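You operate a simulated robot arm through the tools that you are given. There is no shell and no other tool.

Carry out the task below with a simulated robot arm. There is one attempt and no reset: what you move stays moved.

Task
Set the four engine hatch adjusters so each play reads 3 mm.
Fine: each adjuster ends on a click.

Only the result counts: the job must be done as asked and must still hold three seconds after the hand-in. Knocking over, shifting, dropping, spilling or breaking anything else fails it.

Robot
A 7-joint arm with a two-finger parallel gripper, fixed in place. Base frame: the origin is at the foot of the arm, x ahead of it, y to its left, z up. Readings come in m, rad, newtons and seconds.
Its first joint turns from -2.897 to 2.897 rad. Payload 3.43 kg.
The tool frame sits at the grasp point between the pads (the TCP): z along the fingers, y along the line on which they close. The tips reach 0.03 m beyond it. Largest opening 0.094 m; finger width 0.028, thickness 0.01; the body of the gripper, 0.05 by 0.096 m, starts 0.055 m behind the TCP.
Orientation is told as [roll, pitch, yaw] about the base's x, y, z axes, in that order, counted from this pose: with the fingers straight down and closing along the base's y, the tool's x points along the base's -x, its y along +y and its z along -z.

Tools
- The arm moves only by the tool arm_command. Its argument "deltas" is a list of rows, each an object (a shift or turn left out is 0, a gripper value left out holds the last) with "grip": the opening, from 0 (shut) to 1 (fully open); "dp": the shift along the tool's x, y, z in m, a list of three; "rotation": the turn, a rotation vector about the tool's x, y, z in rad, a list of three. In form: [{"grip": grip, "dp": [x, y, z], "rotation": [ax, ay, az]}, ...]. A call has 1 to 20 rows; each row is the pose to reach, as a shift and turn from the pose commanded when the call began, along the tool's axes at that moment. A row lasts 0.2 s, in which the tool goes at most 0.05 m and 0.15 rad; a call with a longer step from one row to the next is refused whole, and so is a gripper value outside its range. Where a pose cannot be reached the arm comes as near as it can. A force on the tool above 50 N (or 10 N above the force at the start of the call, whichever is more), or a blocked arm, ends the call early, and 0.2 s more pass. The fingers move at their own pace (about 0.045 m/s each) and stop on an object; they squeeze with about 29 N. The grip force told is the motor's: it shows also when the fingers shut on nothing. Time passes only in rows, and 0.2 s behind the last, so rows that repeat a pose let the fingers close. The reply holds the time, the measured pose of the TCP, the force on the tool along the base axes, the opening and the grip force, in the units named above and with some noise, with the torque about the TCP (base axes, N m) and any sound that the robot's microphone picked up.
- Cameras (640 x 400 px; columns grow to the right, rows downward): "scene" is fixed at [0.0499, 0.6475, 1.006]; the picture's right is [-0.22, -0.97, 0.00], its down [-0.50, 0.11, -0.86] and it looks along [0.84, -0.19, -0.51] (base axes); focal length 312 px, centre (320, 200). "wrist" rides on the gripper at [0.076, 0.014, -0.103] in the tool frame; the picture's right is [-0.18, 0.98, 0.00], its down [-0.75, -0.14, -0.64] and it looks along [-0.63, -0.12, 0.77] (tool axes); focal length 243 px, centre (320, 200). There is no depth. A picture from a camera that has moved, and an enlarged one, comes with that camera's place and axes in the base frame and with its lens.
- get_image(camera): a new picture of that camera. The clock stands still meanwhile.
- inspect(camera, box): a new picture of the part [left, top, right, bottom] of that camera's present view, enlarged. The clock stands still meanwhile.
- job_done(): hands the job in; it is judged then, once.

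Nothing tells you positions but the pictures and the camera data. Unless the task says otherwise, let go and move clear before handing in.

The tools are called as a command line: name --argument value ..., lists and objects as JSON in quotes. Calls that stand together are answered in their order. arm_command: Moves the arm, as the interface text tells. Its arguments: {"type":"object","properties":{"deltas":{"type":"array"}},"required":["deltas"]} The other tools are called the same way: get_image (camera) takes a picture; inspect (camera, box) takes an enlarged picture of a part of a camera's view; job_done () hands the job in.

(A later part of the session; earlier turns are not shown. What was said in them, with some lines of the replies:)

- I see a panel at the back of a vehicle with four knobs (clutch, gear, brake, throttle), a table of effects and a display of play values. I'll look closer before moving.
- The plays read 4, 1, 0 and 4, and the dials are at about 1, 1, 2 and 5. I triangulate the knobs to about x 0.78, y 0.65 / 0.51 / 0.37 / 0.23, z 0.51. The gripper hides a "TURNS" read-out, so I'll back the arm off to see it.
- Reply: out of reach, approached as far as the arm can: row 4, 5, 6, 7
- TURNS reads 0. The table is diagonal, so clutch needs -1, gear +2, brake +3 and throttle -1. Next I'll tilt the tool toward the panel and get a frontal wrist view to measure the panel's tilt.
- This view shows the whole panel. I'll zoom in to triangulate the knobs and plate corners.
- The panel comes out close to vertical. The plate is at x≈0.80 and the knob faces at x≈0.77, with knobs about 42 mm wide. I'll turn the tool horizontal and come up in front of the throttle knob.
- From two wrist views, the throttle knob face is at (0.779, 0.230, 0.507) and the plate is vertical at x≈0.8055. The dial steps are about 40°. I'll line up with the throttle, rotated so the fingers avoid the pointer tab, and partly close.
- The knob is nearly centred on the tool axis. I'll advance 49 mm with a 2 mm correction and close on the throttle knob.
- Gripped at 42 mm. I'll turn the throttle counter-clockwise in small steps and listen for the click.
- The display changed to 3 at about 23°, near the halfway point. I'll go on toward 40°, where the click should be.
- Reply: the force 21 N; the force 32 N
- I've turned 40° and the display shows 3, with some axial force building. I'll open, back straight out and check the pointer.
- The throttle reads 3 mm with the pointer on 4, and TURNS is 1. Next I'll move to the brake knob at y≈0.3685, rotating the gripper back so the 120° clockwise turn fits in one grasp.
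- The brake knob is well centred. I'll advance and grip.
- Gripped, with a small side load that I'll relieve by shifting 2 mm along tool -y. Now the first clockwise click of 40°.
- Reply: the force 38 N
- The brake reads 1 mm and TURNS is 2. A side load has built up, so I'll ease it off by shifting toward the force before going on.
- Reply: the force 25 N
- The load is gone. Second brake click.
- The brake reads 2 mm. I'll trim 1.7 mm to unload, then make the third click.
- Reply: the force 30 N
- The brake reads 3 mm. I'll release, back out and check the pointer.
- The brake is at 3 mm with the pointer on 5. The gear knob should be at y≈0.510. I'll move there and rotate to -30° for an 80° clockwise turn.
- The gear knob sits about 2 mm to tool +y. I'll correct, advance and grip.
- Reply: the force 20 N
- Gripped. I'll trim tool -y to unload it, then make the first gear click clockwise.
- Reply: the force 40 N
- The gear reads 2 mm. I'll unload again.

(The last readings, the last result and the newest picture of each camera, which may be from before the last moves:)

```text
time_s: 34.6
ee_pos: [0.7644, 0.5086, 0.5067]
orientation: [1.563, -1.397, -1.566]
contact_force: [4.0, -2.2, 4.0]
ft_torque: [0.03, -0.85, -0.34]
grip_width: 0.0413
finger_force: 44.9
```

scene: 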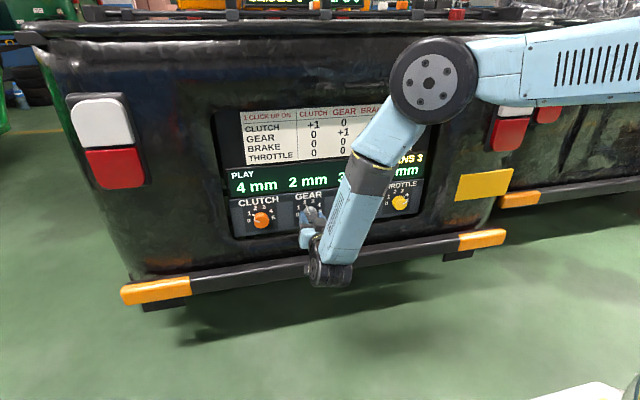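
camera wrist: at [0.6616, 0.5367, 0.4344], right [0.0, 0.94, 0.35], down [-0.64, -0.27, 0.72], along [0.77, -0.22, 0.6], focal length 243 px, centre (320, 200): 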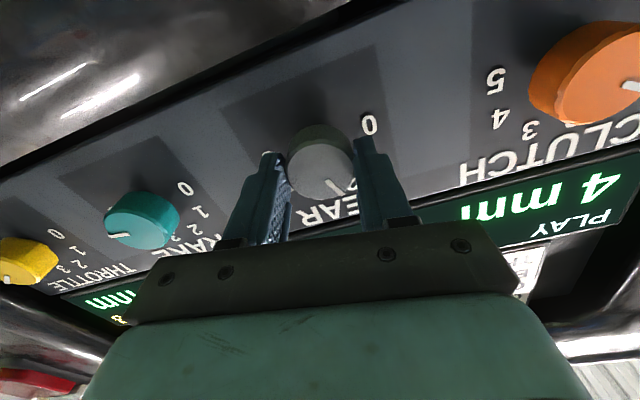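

arm_command --deltas '[{"rotation": [0, 0, 0.08]}, {"rotation": [0, 0, 0.16]}, {"rotation": [0, 0, 0.24]}, {"rotation": [0, 0, 0.32]}, {"rotation": [0, 0, 0.4]}, {"rotation": [0, 0, 0.48]}, {"rotation": [0, 0, 0.56]}, {"rotation": [0, 0, 0.63]}, {"rotation": [0, 0, 0.698]}, {"rotation": [0, 0, 0.698]}]'

get_image --camera "wrist"

get_image --camera "scene"

```text
time_s: 36.8
ee_pos: [0.7663, 0.5111, 0.5071]
orientation: [1.569, -0.699, -1.57]
contact_force: [1.7, -11.5, 4.7]
ft_torque: [0.04, 0.45, 0.58]
grip_width: 0.0408
finger_force: 44.7
```

```text
taken
camera wrist: at [0.6616, 0.578, 0.4692], right [0.0, 0.49, 0.87], down [-0.64, -0.67, 0.38], along [0.77, -0.56, 0.31], focal length 243 px, centre (320, 200)
```

wrist: 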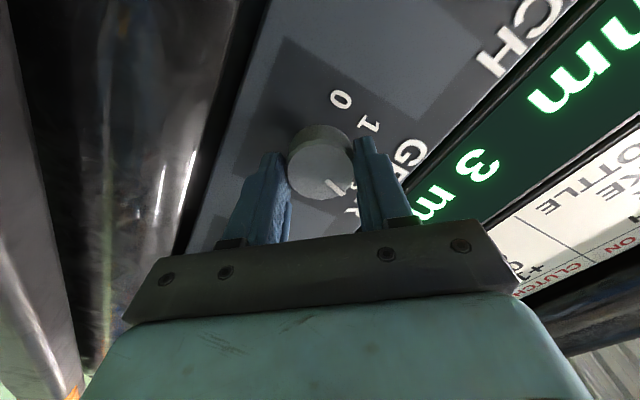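

```text
taken
```

scene: 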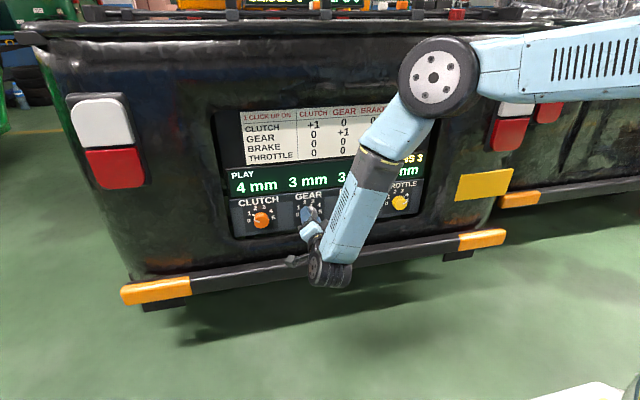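

The gear reads 3 mm. I'll release and back out.

arm_command --deltas '[{"grip": 0.68}, {"grip": 0.68}, {"grip": 0.68}, {"dp": [0, 0, -0.03]}, {"dp": [0, 0, -0.057]}, {"dp": [0, 0, -0.057]}]'

get_image --camera "wrist"

inspect --camera "scene" --box '[230, 160, 330, 240]'

inspect --camera "wrist" --box '[240, 60, 400, 160]'

```text
time_s: 38.2
ee_pos: [0.708, 0.5124, 0.5064]
orientation: [1.568, -0.699, -1.57]
contact_force: [-0.2, 0.7, 0.5]
ft_torque: [0.01, 0.04, 0.02]
grip_width: 0.0639
finger_force: 0.1
```

```text
taken
camera wrist: at [0.6035, 0.5788, 0.4687], right [0.0, 0.49, 0.87], down [-0.64, -0.67, 0.38], along [0.77, -0.56, 0.31], focal length 243 px, centre (320, 200)
```

wrist: 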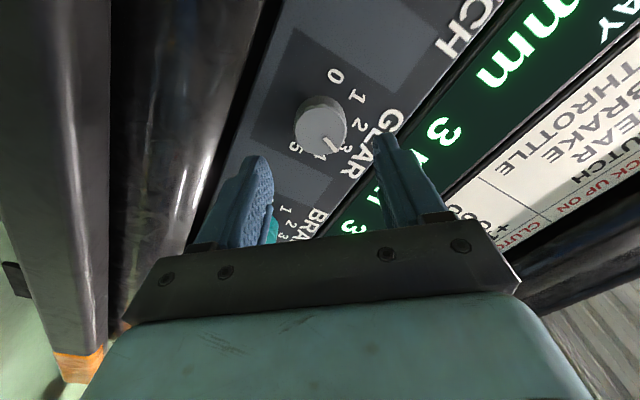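

```text
5.00 times, centred on (280, 200) of scene
camera zoom: at [0.0499, 0.6475, 1.006], right [-0.22, -0.97, 0.0], down [-0.5, 0.11, -0.86], along [0.84, -0.19, -0.51], focal length 1558 px, centre (520, 200)
```

zoom: 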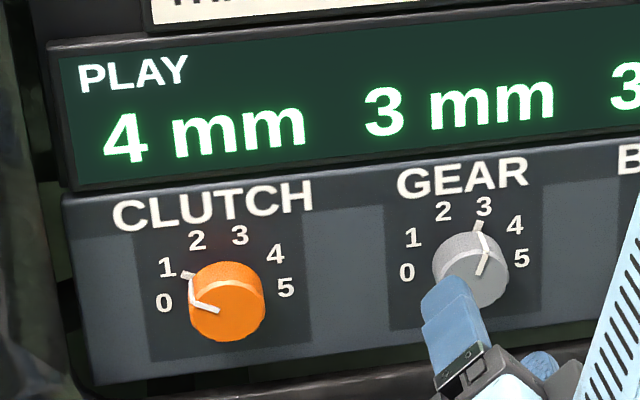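

```text
4.00 times, centred on (320, 110) of wrist
camera zoom: at [0.6035, 0.5788, 0.4687], right [0.0, 0.49, 0.87], down [-0.64, -0.67, 0.38], along [0.77, -0.56, 0.31], focal length 970 px, centre (320, 560)
```

zoom: 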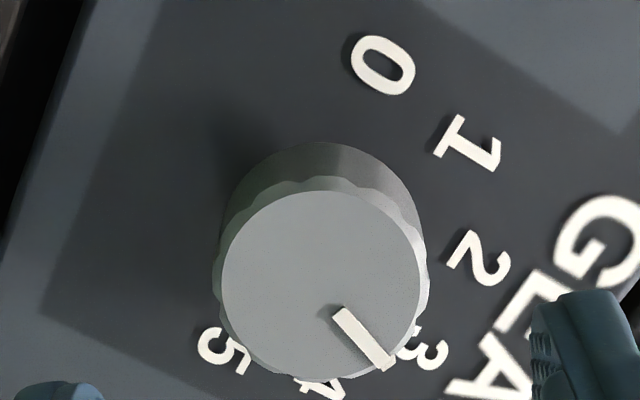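

The gear is at 3 mm with the pointer on 3. Last is the clutch at y≈0.6495, one click counter-clockwise, approached at +80°.

arm_command --deltas '[{"dp": [0.021, 0.018, 0], "rotation": [0, 0, 0.1]}, {"dp": [0.042, 0.036, 0], "rotation": [0, 0, 0.2]}, {"dp": [0.063, 0.053, 0], "rotation": [0, 0, 0.3]}, {"dp": [0.083, 0.071, 0], "rotation": [0, 0, 0.4]}, {"dp": [0.1043, 0.0889, 0], "rotation": [0, 0, 0.524]}, {"dp": [0.1043, 0.0889, 0], "rotation": [0, 0, 0.524]}]'

get_image --camera "wrist"

inspect --camera "wrist" --box '[240, 60, 400, 160]'

get_image --camera "scene"

```text
time_s: 39.6
ee_pos: [0.708, 0.6512, 0.5063]
orientation: [1.568, -0.174, -1.572]
contact_force: [0.3, 1.3, 0.6]
ft_torque: [0.02, 0.04, -0.01]
grip_width: 0.064
finger_force: 0.1
```

```text
taken
camera wrist: at [0.6034, 0.7271, 0.5078], right [0.0, -0.01, 1.0], down [-0.64, -0.77, -0.01], along [0.77, -0.64, -0.01], focal length 243 px, centre (320, 200)
```

wrist: 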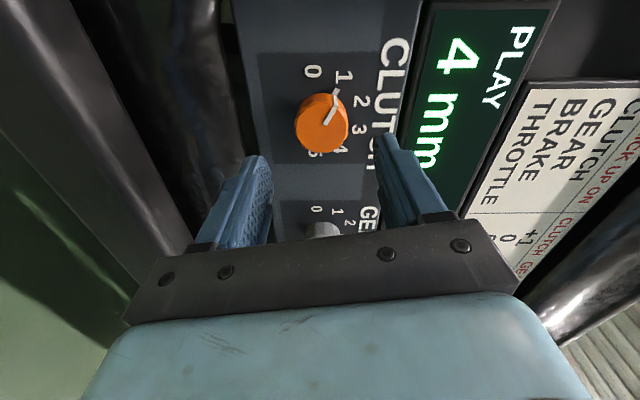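

```text
4.00 times, centred on (320, 110) of wrist
camera zoom: at [0.6034, 0.7271, 0.5078], right [0.0, -0.01, 1.0], down [-0.64, -0.77, -0.01], along [0.77, -0.64, -0.01], focal length 970 px, centre (320, 560)
```

zoom: 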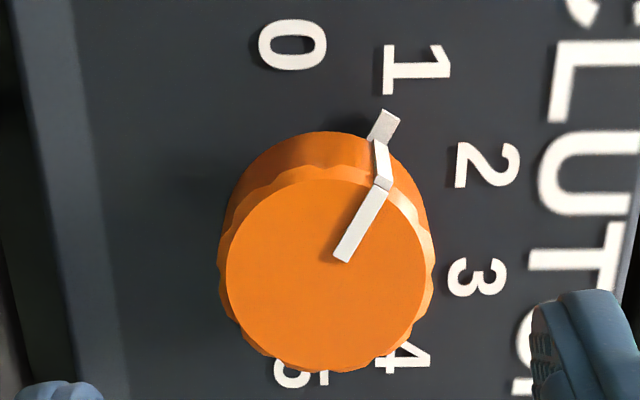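

```text
taken
```

scene: 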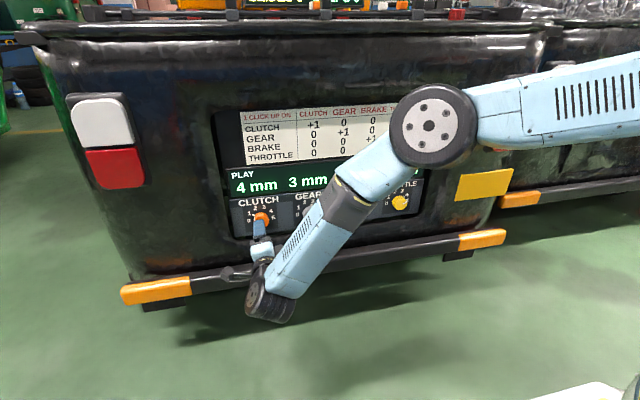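

The clutch knob is centred and the pointer tab is clear of both fingers. I'll advance and grip.

arm_command --deltas '[{"dp": [0.001, 0, 0.02]}, {"dp": [0.001, 0, 0.04]}, {"dp": [0.001, 0, 0.058]}, {"dp": [0.001, 0, 0.058]}, {"grip": 0.0, "dp": [0.001, 0, 0.058]}, {"dp": [0.001, 0, 0.058]}, {"dp": [0.001, 0, 0.058]}, {"dp": [0.001, 0, 0.058]}]'

get_image --camera "wrist"

```text
time_s: 41.4
ee_pos: [0.7658, 0.6495, 0.5072]
orientation: [1.568, -0.175, -1.571]
contact_force: [0.9, 2.2, 3.0]
ft_torque: [0.01, -0.52, 0.09]
grip_width: 0.0414
finger_force: 45.4
```

```text
taken
camera wrist: at [0.6623, 0.7269, 0.5086], right [0.0, -0.01, 1.0], down [-0.64, -0.77, -0.01], along [0.77, -0.64, -0.01], focal length 243 px, centre (320, 200)
```

wrist: 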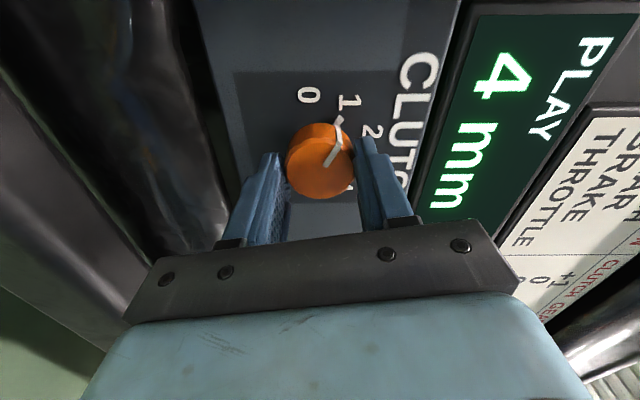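

A clean grip. Now I'll turn the clutch 40° counter-clockwise.

arm_command --deltas '[{"rotation": [0, 0, -0.08]}, {"rotation": [0, 0, -0.16]}, {"rotation": [0, 0, -0.24]}, {"rotation": [0, 0, -0.32]}, {"rotation": [0, 0, -0.4]}, {"rotation": [0, 0, -0.48]}, {"rotation": [0, 0, -0.56]}, {"rotation": [0, 0, -0.63]}, {"rotation": [0, 0, -0.698]}, {"rotation": [0, 0, -0.698]}]'

get_image --camera "wrist"

get_image --camera "scene"

```text
time_s: 43.6
ee_pos: [0.766, 0.6495, 0.5066]
orientation: [1.57, -0.874, -1.57]
contact_force: [0.9, 12.2, 1.4]
ft_torque: [0.18, 0.45, 0.94]
grip_width: 0.0413
finger_force: 44.6
```

```text
taken
camera wrist: at [0.6623, 0.7092, 0.4587], right [0.0, 0.64, 0.77], down [-0.64, -0.59, 0.49], along [0.77, -0.5, 0.41], focal length 243 px, centre (320, 200)
```

wrist: 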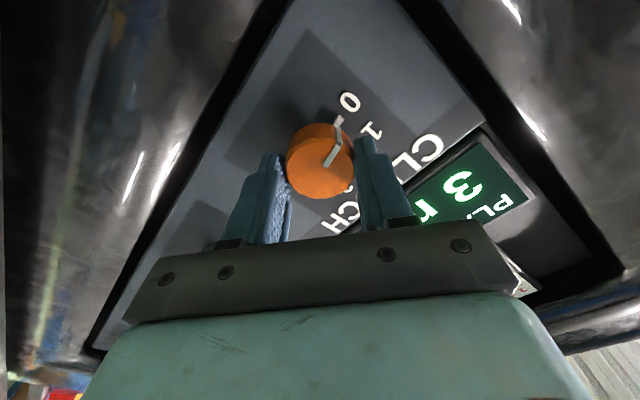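

```text
taken
```

scene: 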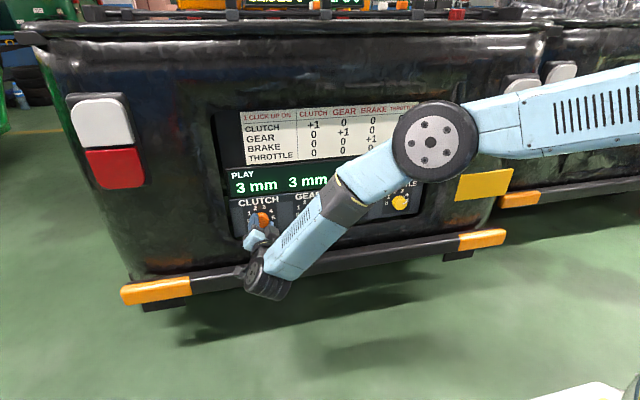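

The clutch reads 3 mm. I'll release, back out and move clear so the whole panel can be checked.

arm_command --deltas '[{"grip": 0.68}, {"grip": 0.68}, {"grip": 0.68}, {"dp": [0, 0, -0.03]}, {"dp": [0, 0, -0.06]}, {"dp": [0, 0, -0.1]}, {"dp": [0, 0, -0.14]}, {"dp": [0, 0, -0.14]}]'

get_image --camera "wrist"

get_image --camera "scene"

```text
time_s: 45.4
ee_pos: [0.6272, 0.6499, 0.5059]
orientation: [1.57, -0.871, -1.571]
contact_force: [-0.3, -0.3, -0.9]
ft_torque: [-0.02, 0.0, -0.01]
grip_width: 0.064
finger_force: 0.0
```

```text
taken
camera wrist: at [0.5236, 0.7102, 0.457], right [0.0, 0.64, 0.77], down [-0.64, -0.59, 0.49], along [0.77, -0.5, 0.41], focal length 243 px, centre (320, 200)
```

wrist: 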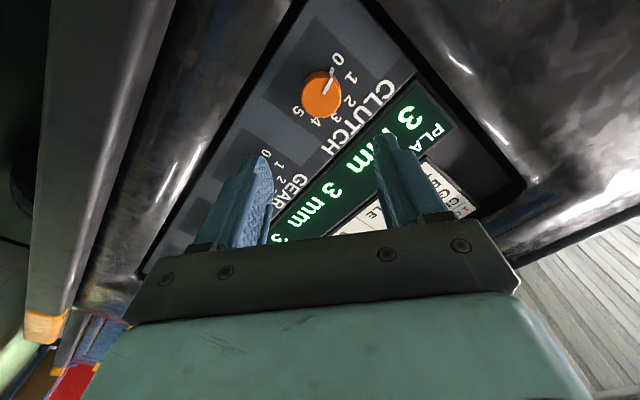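

```text
taken
```

scene: 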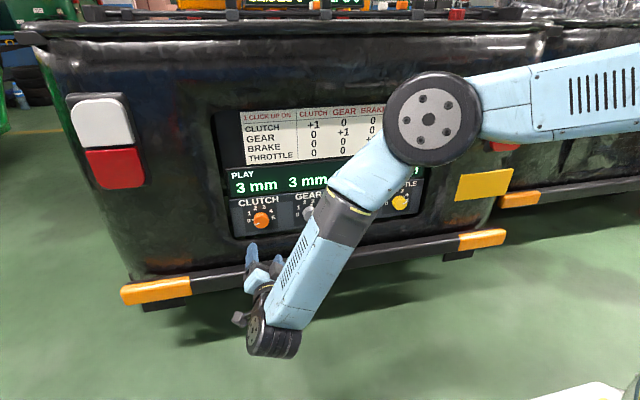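

Now I'll sweep the arm off to the right to clear the scene camera's view.

arm_command --deltas '[{"dp": [-0.03, -0.035, 0]}, {"dp": [-0.06, -0.07, 0]}, {"dp": [-0.09, -0.105, 0]}, {"dp": [-0.12, -0.14, 0]}, {"dp": [-0.15, -0.175, 0]}, {"dp": [-0.18, -0.21, 0]}, {"dp": [-0.21, -0.245, 0]}, {"dp": [-0.24, -0.28, 0]}, {"dp": [-0.27, -0.315, 0]}, {"dp": [-0.3, -0.35, 0]}, {"dp": [-0.33, -0.385, 0]}, {"dp": [-0.36, -0.42, 0]}, {"dp": [-0.36, -0.42, 0]}]'

get_image --camera "scene"

inspect --camera "scene" --box '[225, 150, 325, 240]'

inspect --camera "scene" --box '[325, 140, 425, 230]'

```text
time_s: 48.2
ee_pos: [0.6268, 0.0984, 0.5117]
orientation: [1.568, -0.872, -1.571]
contact_force: [0.1, 0.1, 0.5]
ft_torque: [0.0, 0.0, 0.04]
grip_width: 0.0641
finger_force: 0.0
```

```text
taken
```

scene: 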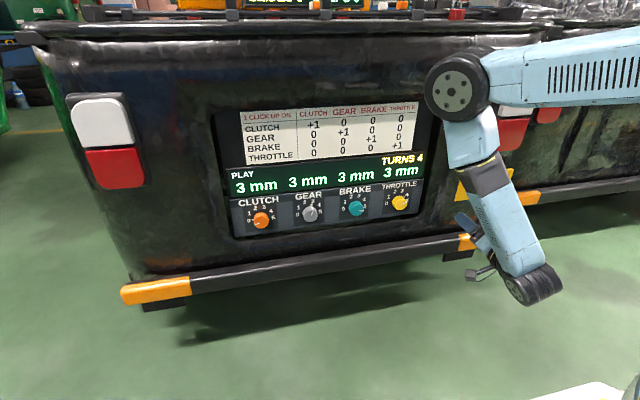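

```text
4.44 times, centred on (275, 195) of scene
camera zoom: at [0.0499, 0.6475, 1.006], right [-0.22, -0.97, 0.0], down [-0.5, 0.11, -0.86], along [0.84, -0.19, -0.51], focal length 1385 px, centre (520, 222)
```

zoom: 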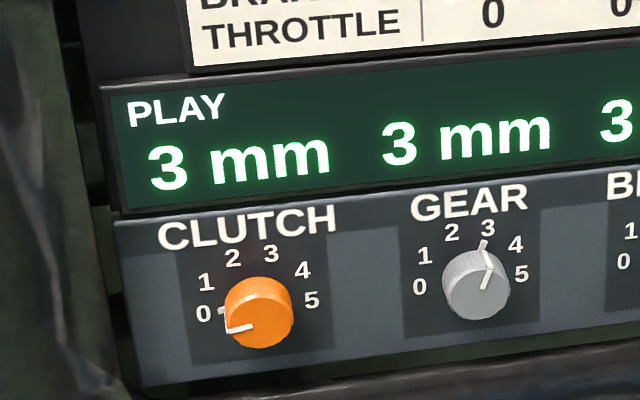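

```text
4.44 times, centred on (375, 185) of scene
camera zoom: at [0.0499, 0.6475, 1.006], right [-0.22, -0.97, 0.0], down [-0.5, 0.11, -0.86], along [0.84, -0.19, -0.51], focal length 1385 px, centre (76, 267)
```

zoom: 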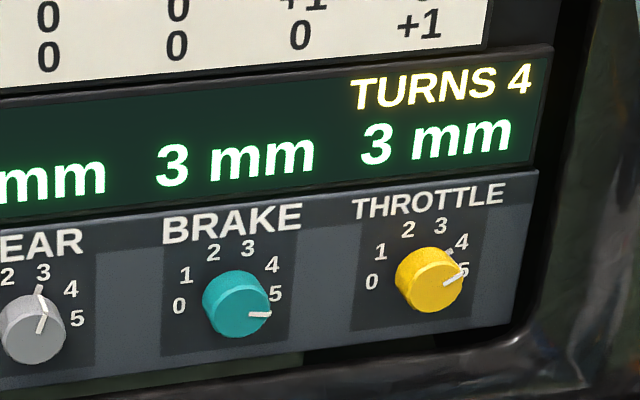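

All four plays read 3 mm and each pointer sits by its number. I'll take a closer frontal wrist view to check that every pointer is squarely on its click.

arm_command --deltas '[{"dp": [0, 0, -0.01], "rotation": [0, 0, -0.14]}, {"dp": [0, 0, -0.02], "rotation": [0, 0, -0.28]}, {"dp": [0, 0, -0.03], "rotation": [0, 0, -0.42]}, {"dp": [0, 0, -0.04], "rotation": [0, 0, -0.56]}, {"dp": [0, 0, -0.05], "rotation": [0, 0, -0.698]}, {"dp": [0, 0, -0.05], "rotation": [0, 0, -0.698]}]'

arm_command --deltas '[{"dp": [-0.02, 0.035, 0.0], "rotation": [0, 0.13, 0]}, {"dp": [-0.04, 0.07, 0.0], "rotation": [0, 0.26, 0]}, {"dp": [-0.06, 0.105, 0.0], "rotation": [0, 0.39, 0]}, {"dp": [-0.08, 0.14, 0.0], "rotation": [0, 0.52, 0]}, {"dp": [-0.09, 0.175, 0.0], "rotation": [0, 0.65, 0]}, {"dp": [-0.1, 0.21, 0.0], "rotation": [0, 0.78, 0]}, {"dp": [-0.1, 0.245, 0.0], "rotation": [0, 0.78, 0]}, {"dp": [-0.1, 0.28, 0.0], "rotation": [0, 0.78, 0]}, {"dp": [-0.1, 0.32, 0.0], "rotation": [0, 0.78, 0]}, {"dp": [-0.1, 0.32, 0.0], "rotation": [0, 0.78, 0]}]'

get_image --camera "wrist"

```text
time_s: 49.6
ee_pos: [0.5762, 0.0964, 0.5143]
orientation: [-0.952, -1.567, 0.951]
contact_force: [0.3, 0.1, -0.3]
ft_torque: [0.04, -0.01, 0.01]
grip_width: 0.0639
finger_force: 0.1
```

```text
time_s: 51.8
ee_pos: [0.575, 0.414, 0.6146]
orientation: [-0.001, -0.789, 0.0]
contact_force: [0.7, -0.1, 0.2]
ft_torque: [0.03, 0.01, -0.01]
grip_width: 0.0639
finger_force: 0.0
```

```text
taken
camera wrist: at [0.4484, 0.4278, 0.6321], right [0.13, 0.98, 0.13], down [0.08, -0.14, 0.99], along [0.99, -0.12, -0.09], focal length 243 px, centre (320, 200)
```

wrist: 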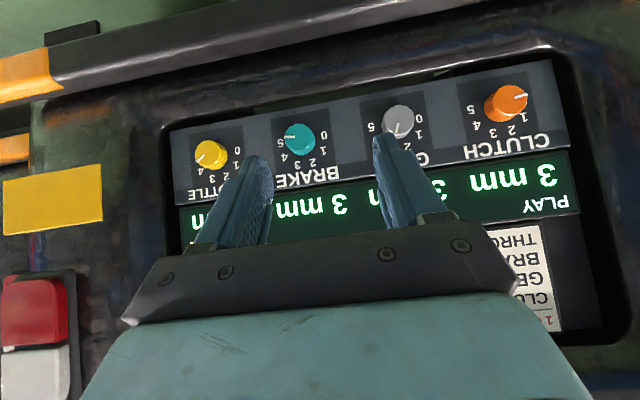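

inspect --camera "wrist" --box '[180, 110, 260, 160]'

inspect --camera "wrist" --box '[260, 110, 340, 160]'

inspect --camera "wrist" --box '[360, 90, 440, 140]'

inspect --camera "wrist" --box '[465, 75, 545, 125]'

```text
8.00 times, centred on (220, 135) of wrist
camera zoom: at [0.4484, 0.4278, 0.6321], right [0.13, 0.98, 0.13], down [0.08, -0.14, 0.99], along [0.99, -0.12, -0.09], focal length 1941 px, centre (1120, 720)
```

zoom: 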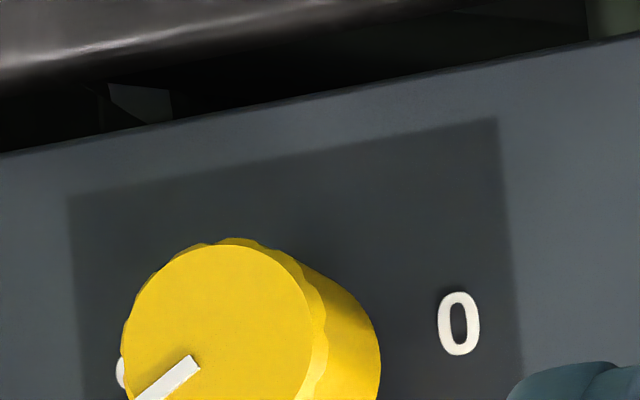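

```text
8.00 times, centred on (300, 135) of wrist
camera zoom: at [0.4484, 0.4278, 0.6321], right [0.13, 0.98, 0.13], down [0.08, -0.14, 0.99], along [0.99, -0.12, -0.09], focal length 1941 px, centre (480, 720)
```

zoom: 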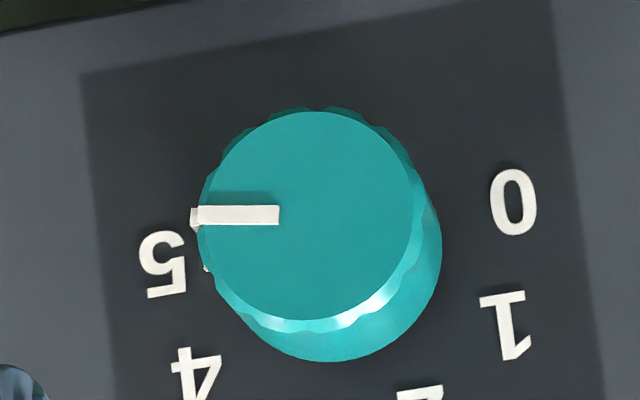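

```text
8.00 times, centred on (400, 115) of wrist
camera zoom: at [0.4484, 0.4278, 0.6321], right [0.13, 0.98, 0.13], down [0.08, -0.14, 0.99], along [0.99, -0.12, -0.09], focal length 1941 px, centre (-320, 880)
```

zoom: 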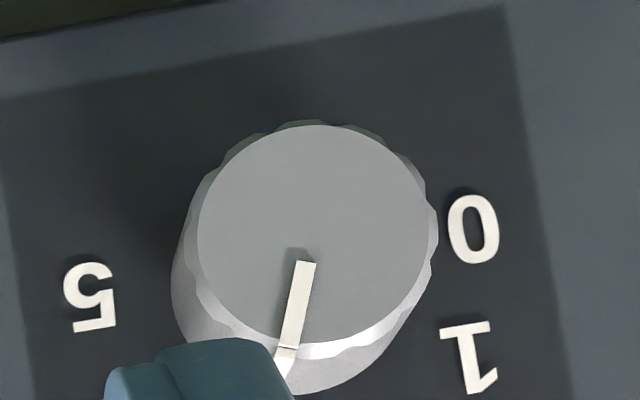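

```text
8.00 times, centred on (505, 100) of wrist
camera zoom: at [0.4484, 0.4278, 0.6321], right [0.13, 0.98, 0.13], down [0.08, -0.14, 0.99], along [0.99, -0.12, -0.09], focal length 1941 px, centre (-1160, 1000)
```

zoom: 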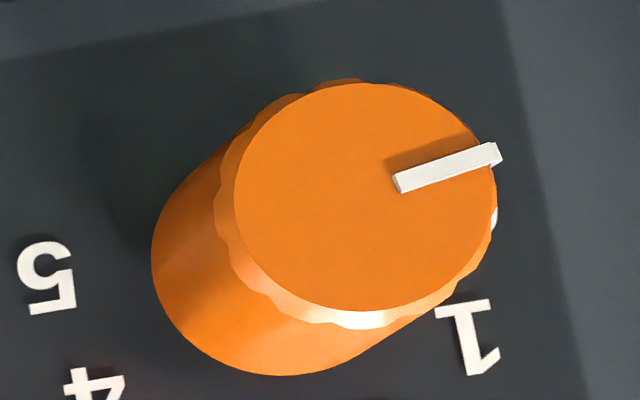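

inspect --camera "wrist" --box '[180, 130, 260, 180]'

inspect --camera "scene" --box '[230, 150, 420, 240]'

```text
8.00 times, centred on (220, 155) of wrist
camera zoom: at [0.4484, 0.4278, 0.6321], right [0.13, 0.98, 0.13], down [0.08, -0.14, 0.99], along [0.99, -0.12, -0.09], focal length 1941 px, centre (1120, 560)
```

zoom: 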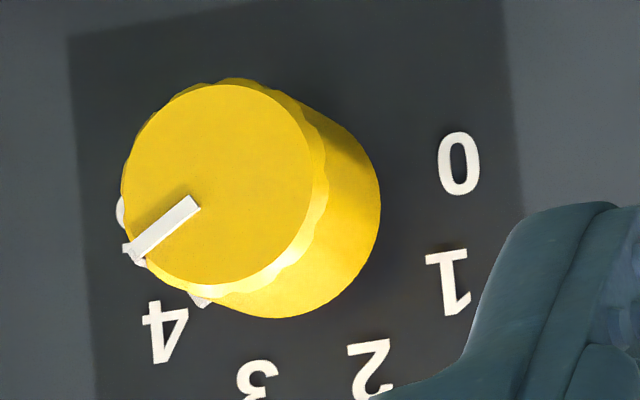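

```text
3.37 times, centred on (325, 195) of scene
camera zoom: at [0.0499, 0.6475, 1.006], right [-0.22, -0.97, 0.0], down [-0.5, 0.11, -0.86], along [0.84, -0.19, -0.51], focal length 1050 px, centre (303, 217)
```

zoom: 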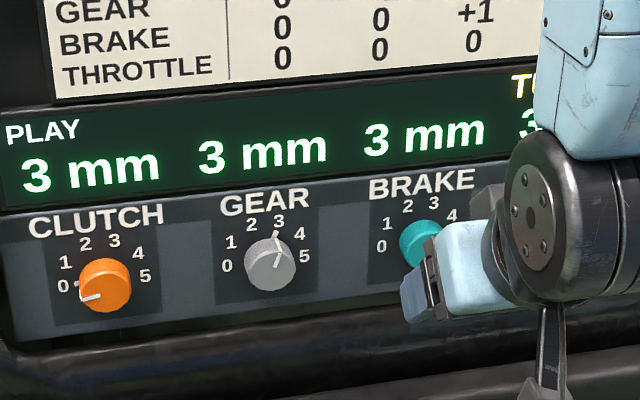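

All four displays read 3 mm. The pointers measure about 188°, 70°, -9° and 27°, against click positions of 190°, 70°, -10° and 30°, so they agree within measurement error. The hand is open and clear, so I'm handing in.

job_done

```text
The job is handed in.
```

All four adjusters now read 3 mm on the display, and I've handed the job in. The hand was open and clear of the panel at hand-in. I haven't had a verdict back.

| Adjuster | Play before | Play now | Clicks turned | Dial now |
|---|---|---|---|---|
| Clutch | 4 mm | 3 mm | 1 down | 0 |
| Gear | 1 mm | 3 mm | 2 up | 3 |
| Brake | 0 mm | 3 mm | 3 up | 5 |
| Throttle | 4 mm | 3 mm | 1 down | 4 |

The microphone picked up no click on any turn. I judged the clicks by turning 40° per step and then measuring the pointers. Gear and brake came out within about 1° of their click, and clutch and throttle within about 3°, close to what I can measure from the pictures.

The brake knob pushed back a little at the end of its turn, possibly against its end stop, but its reading stayed at 3 mm after I let go.
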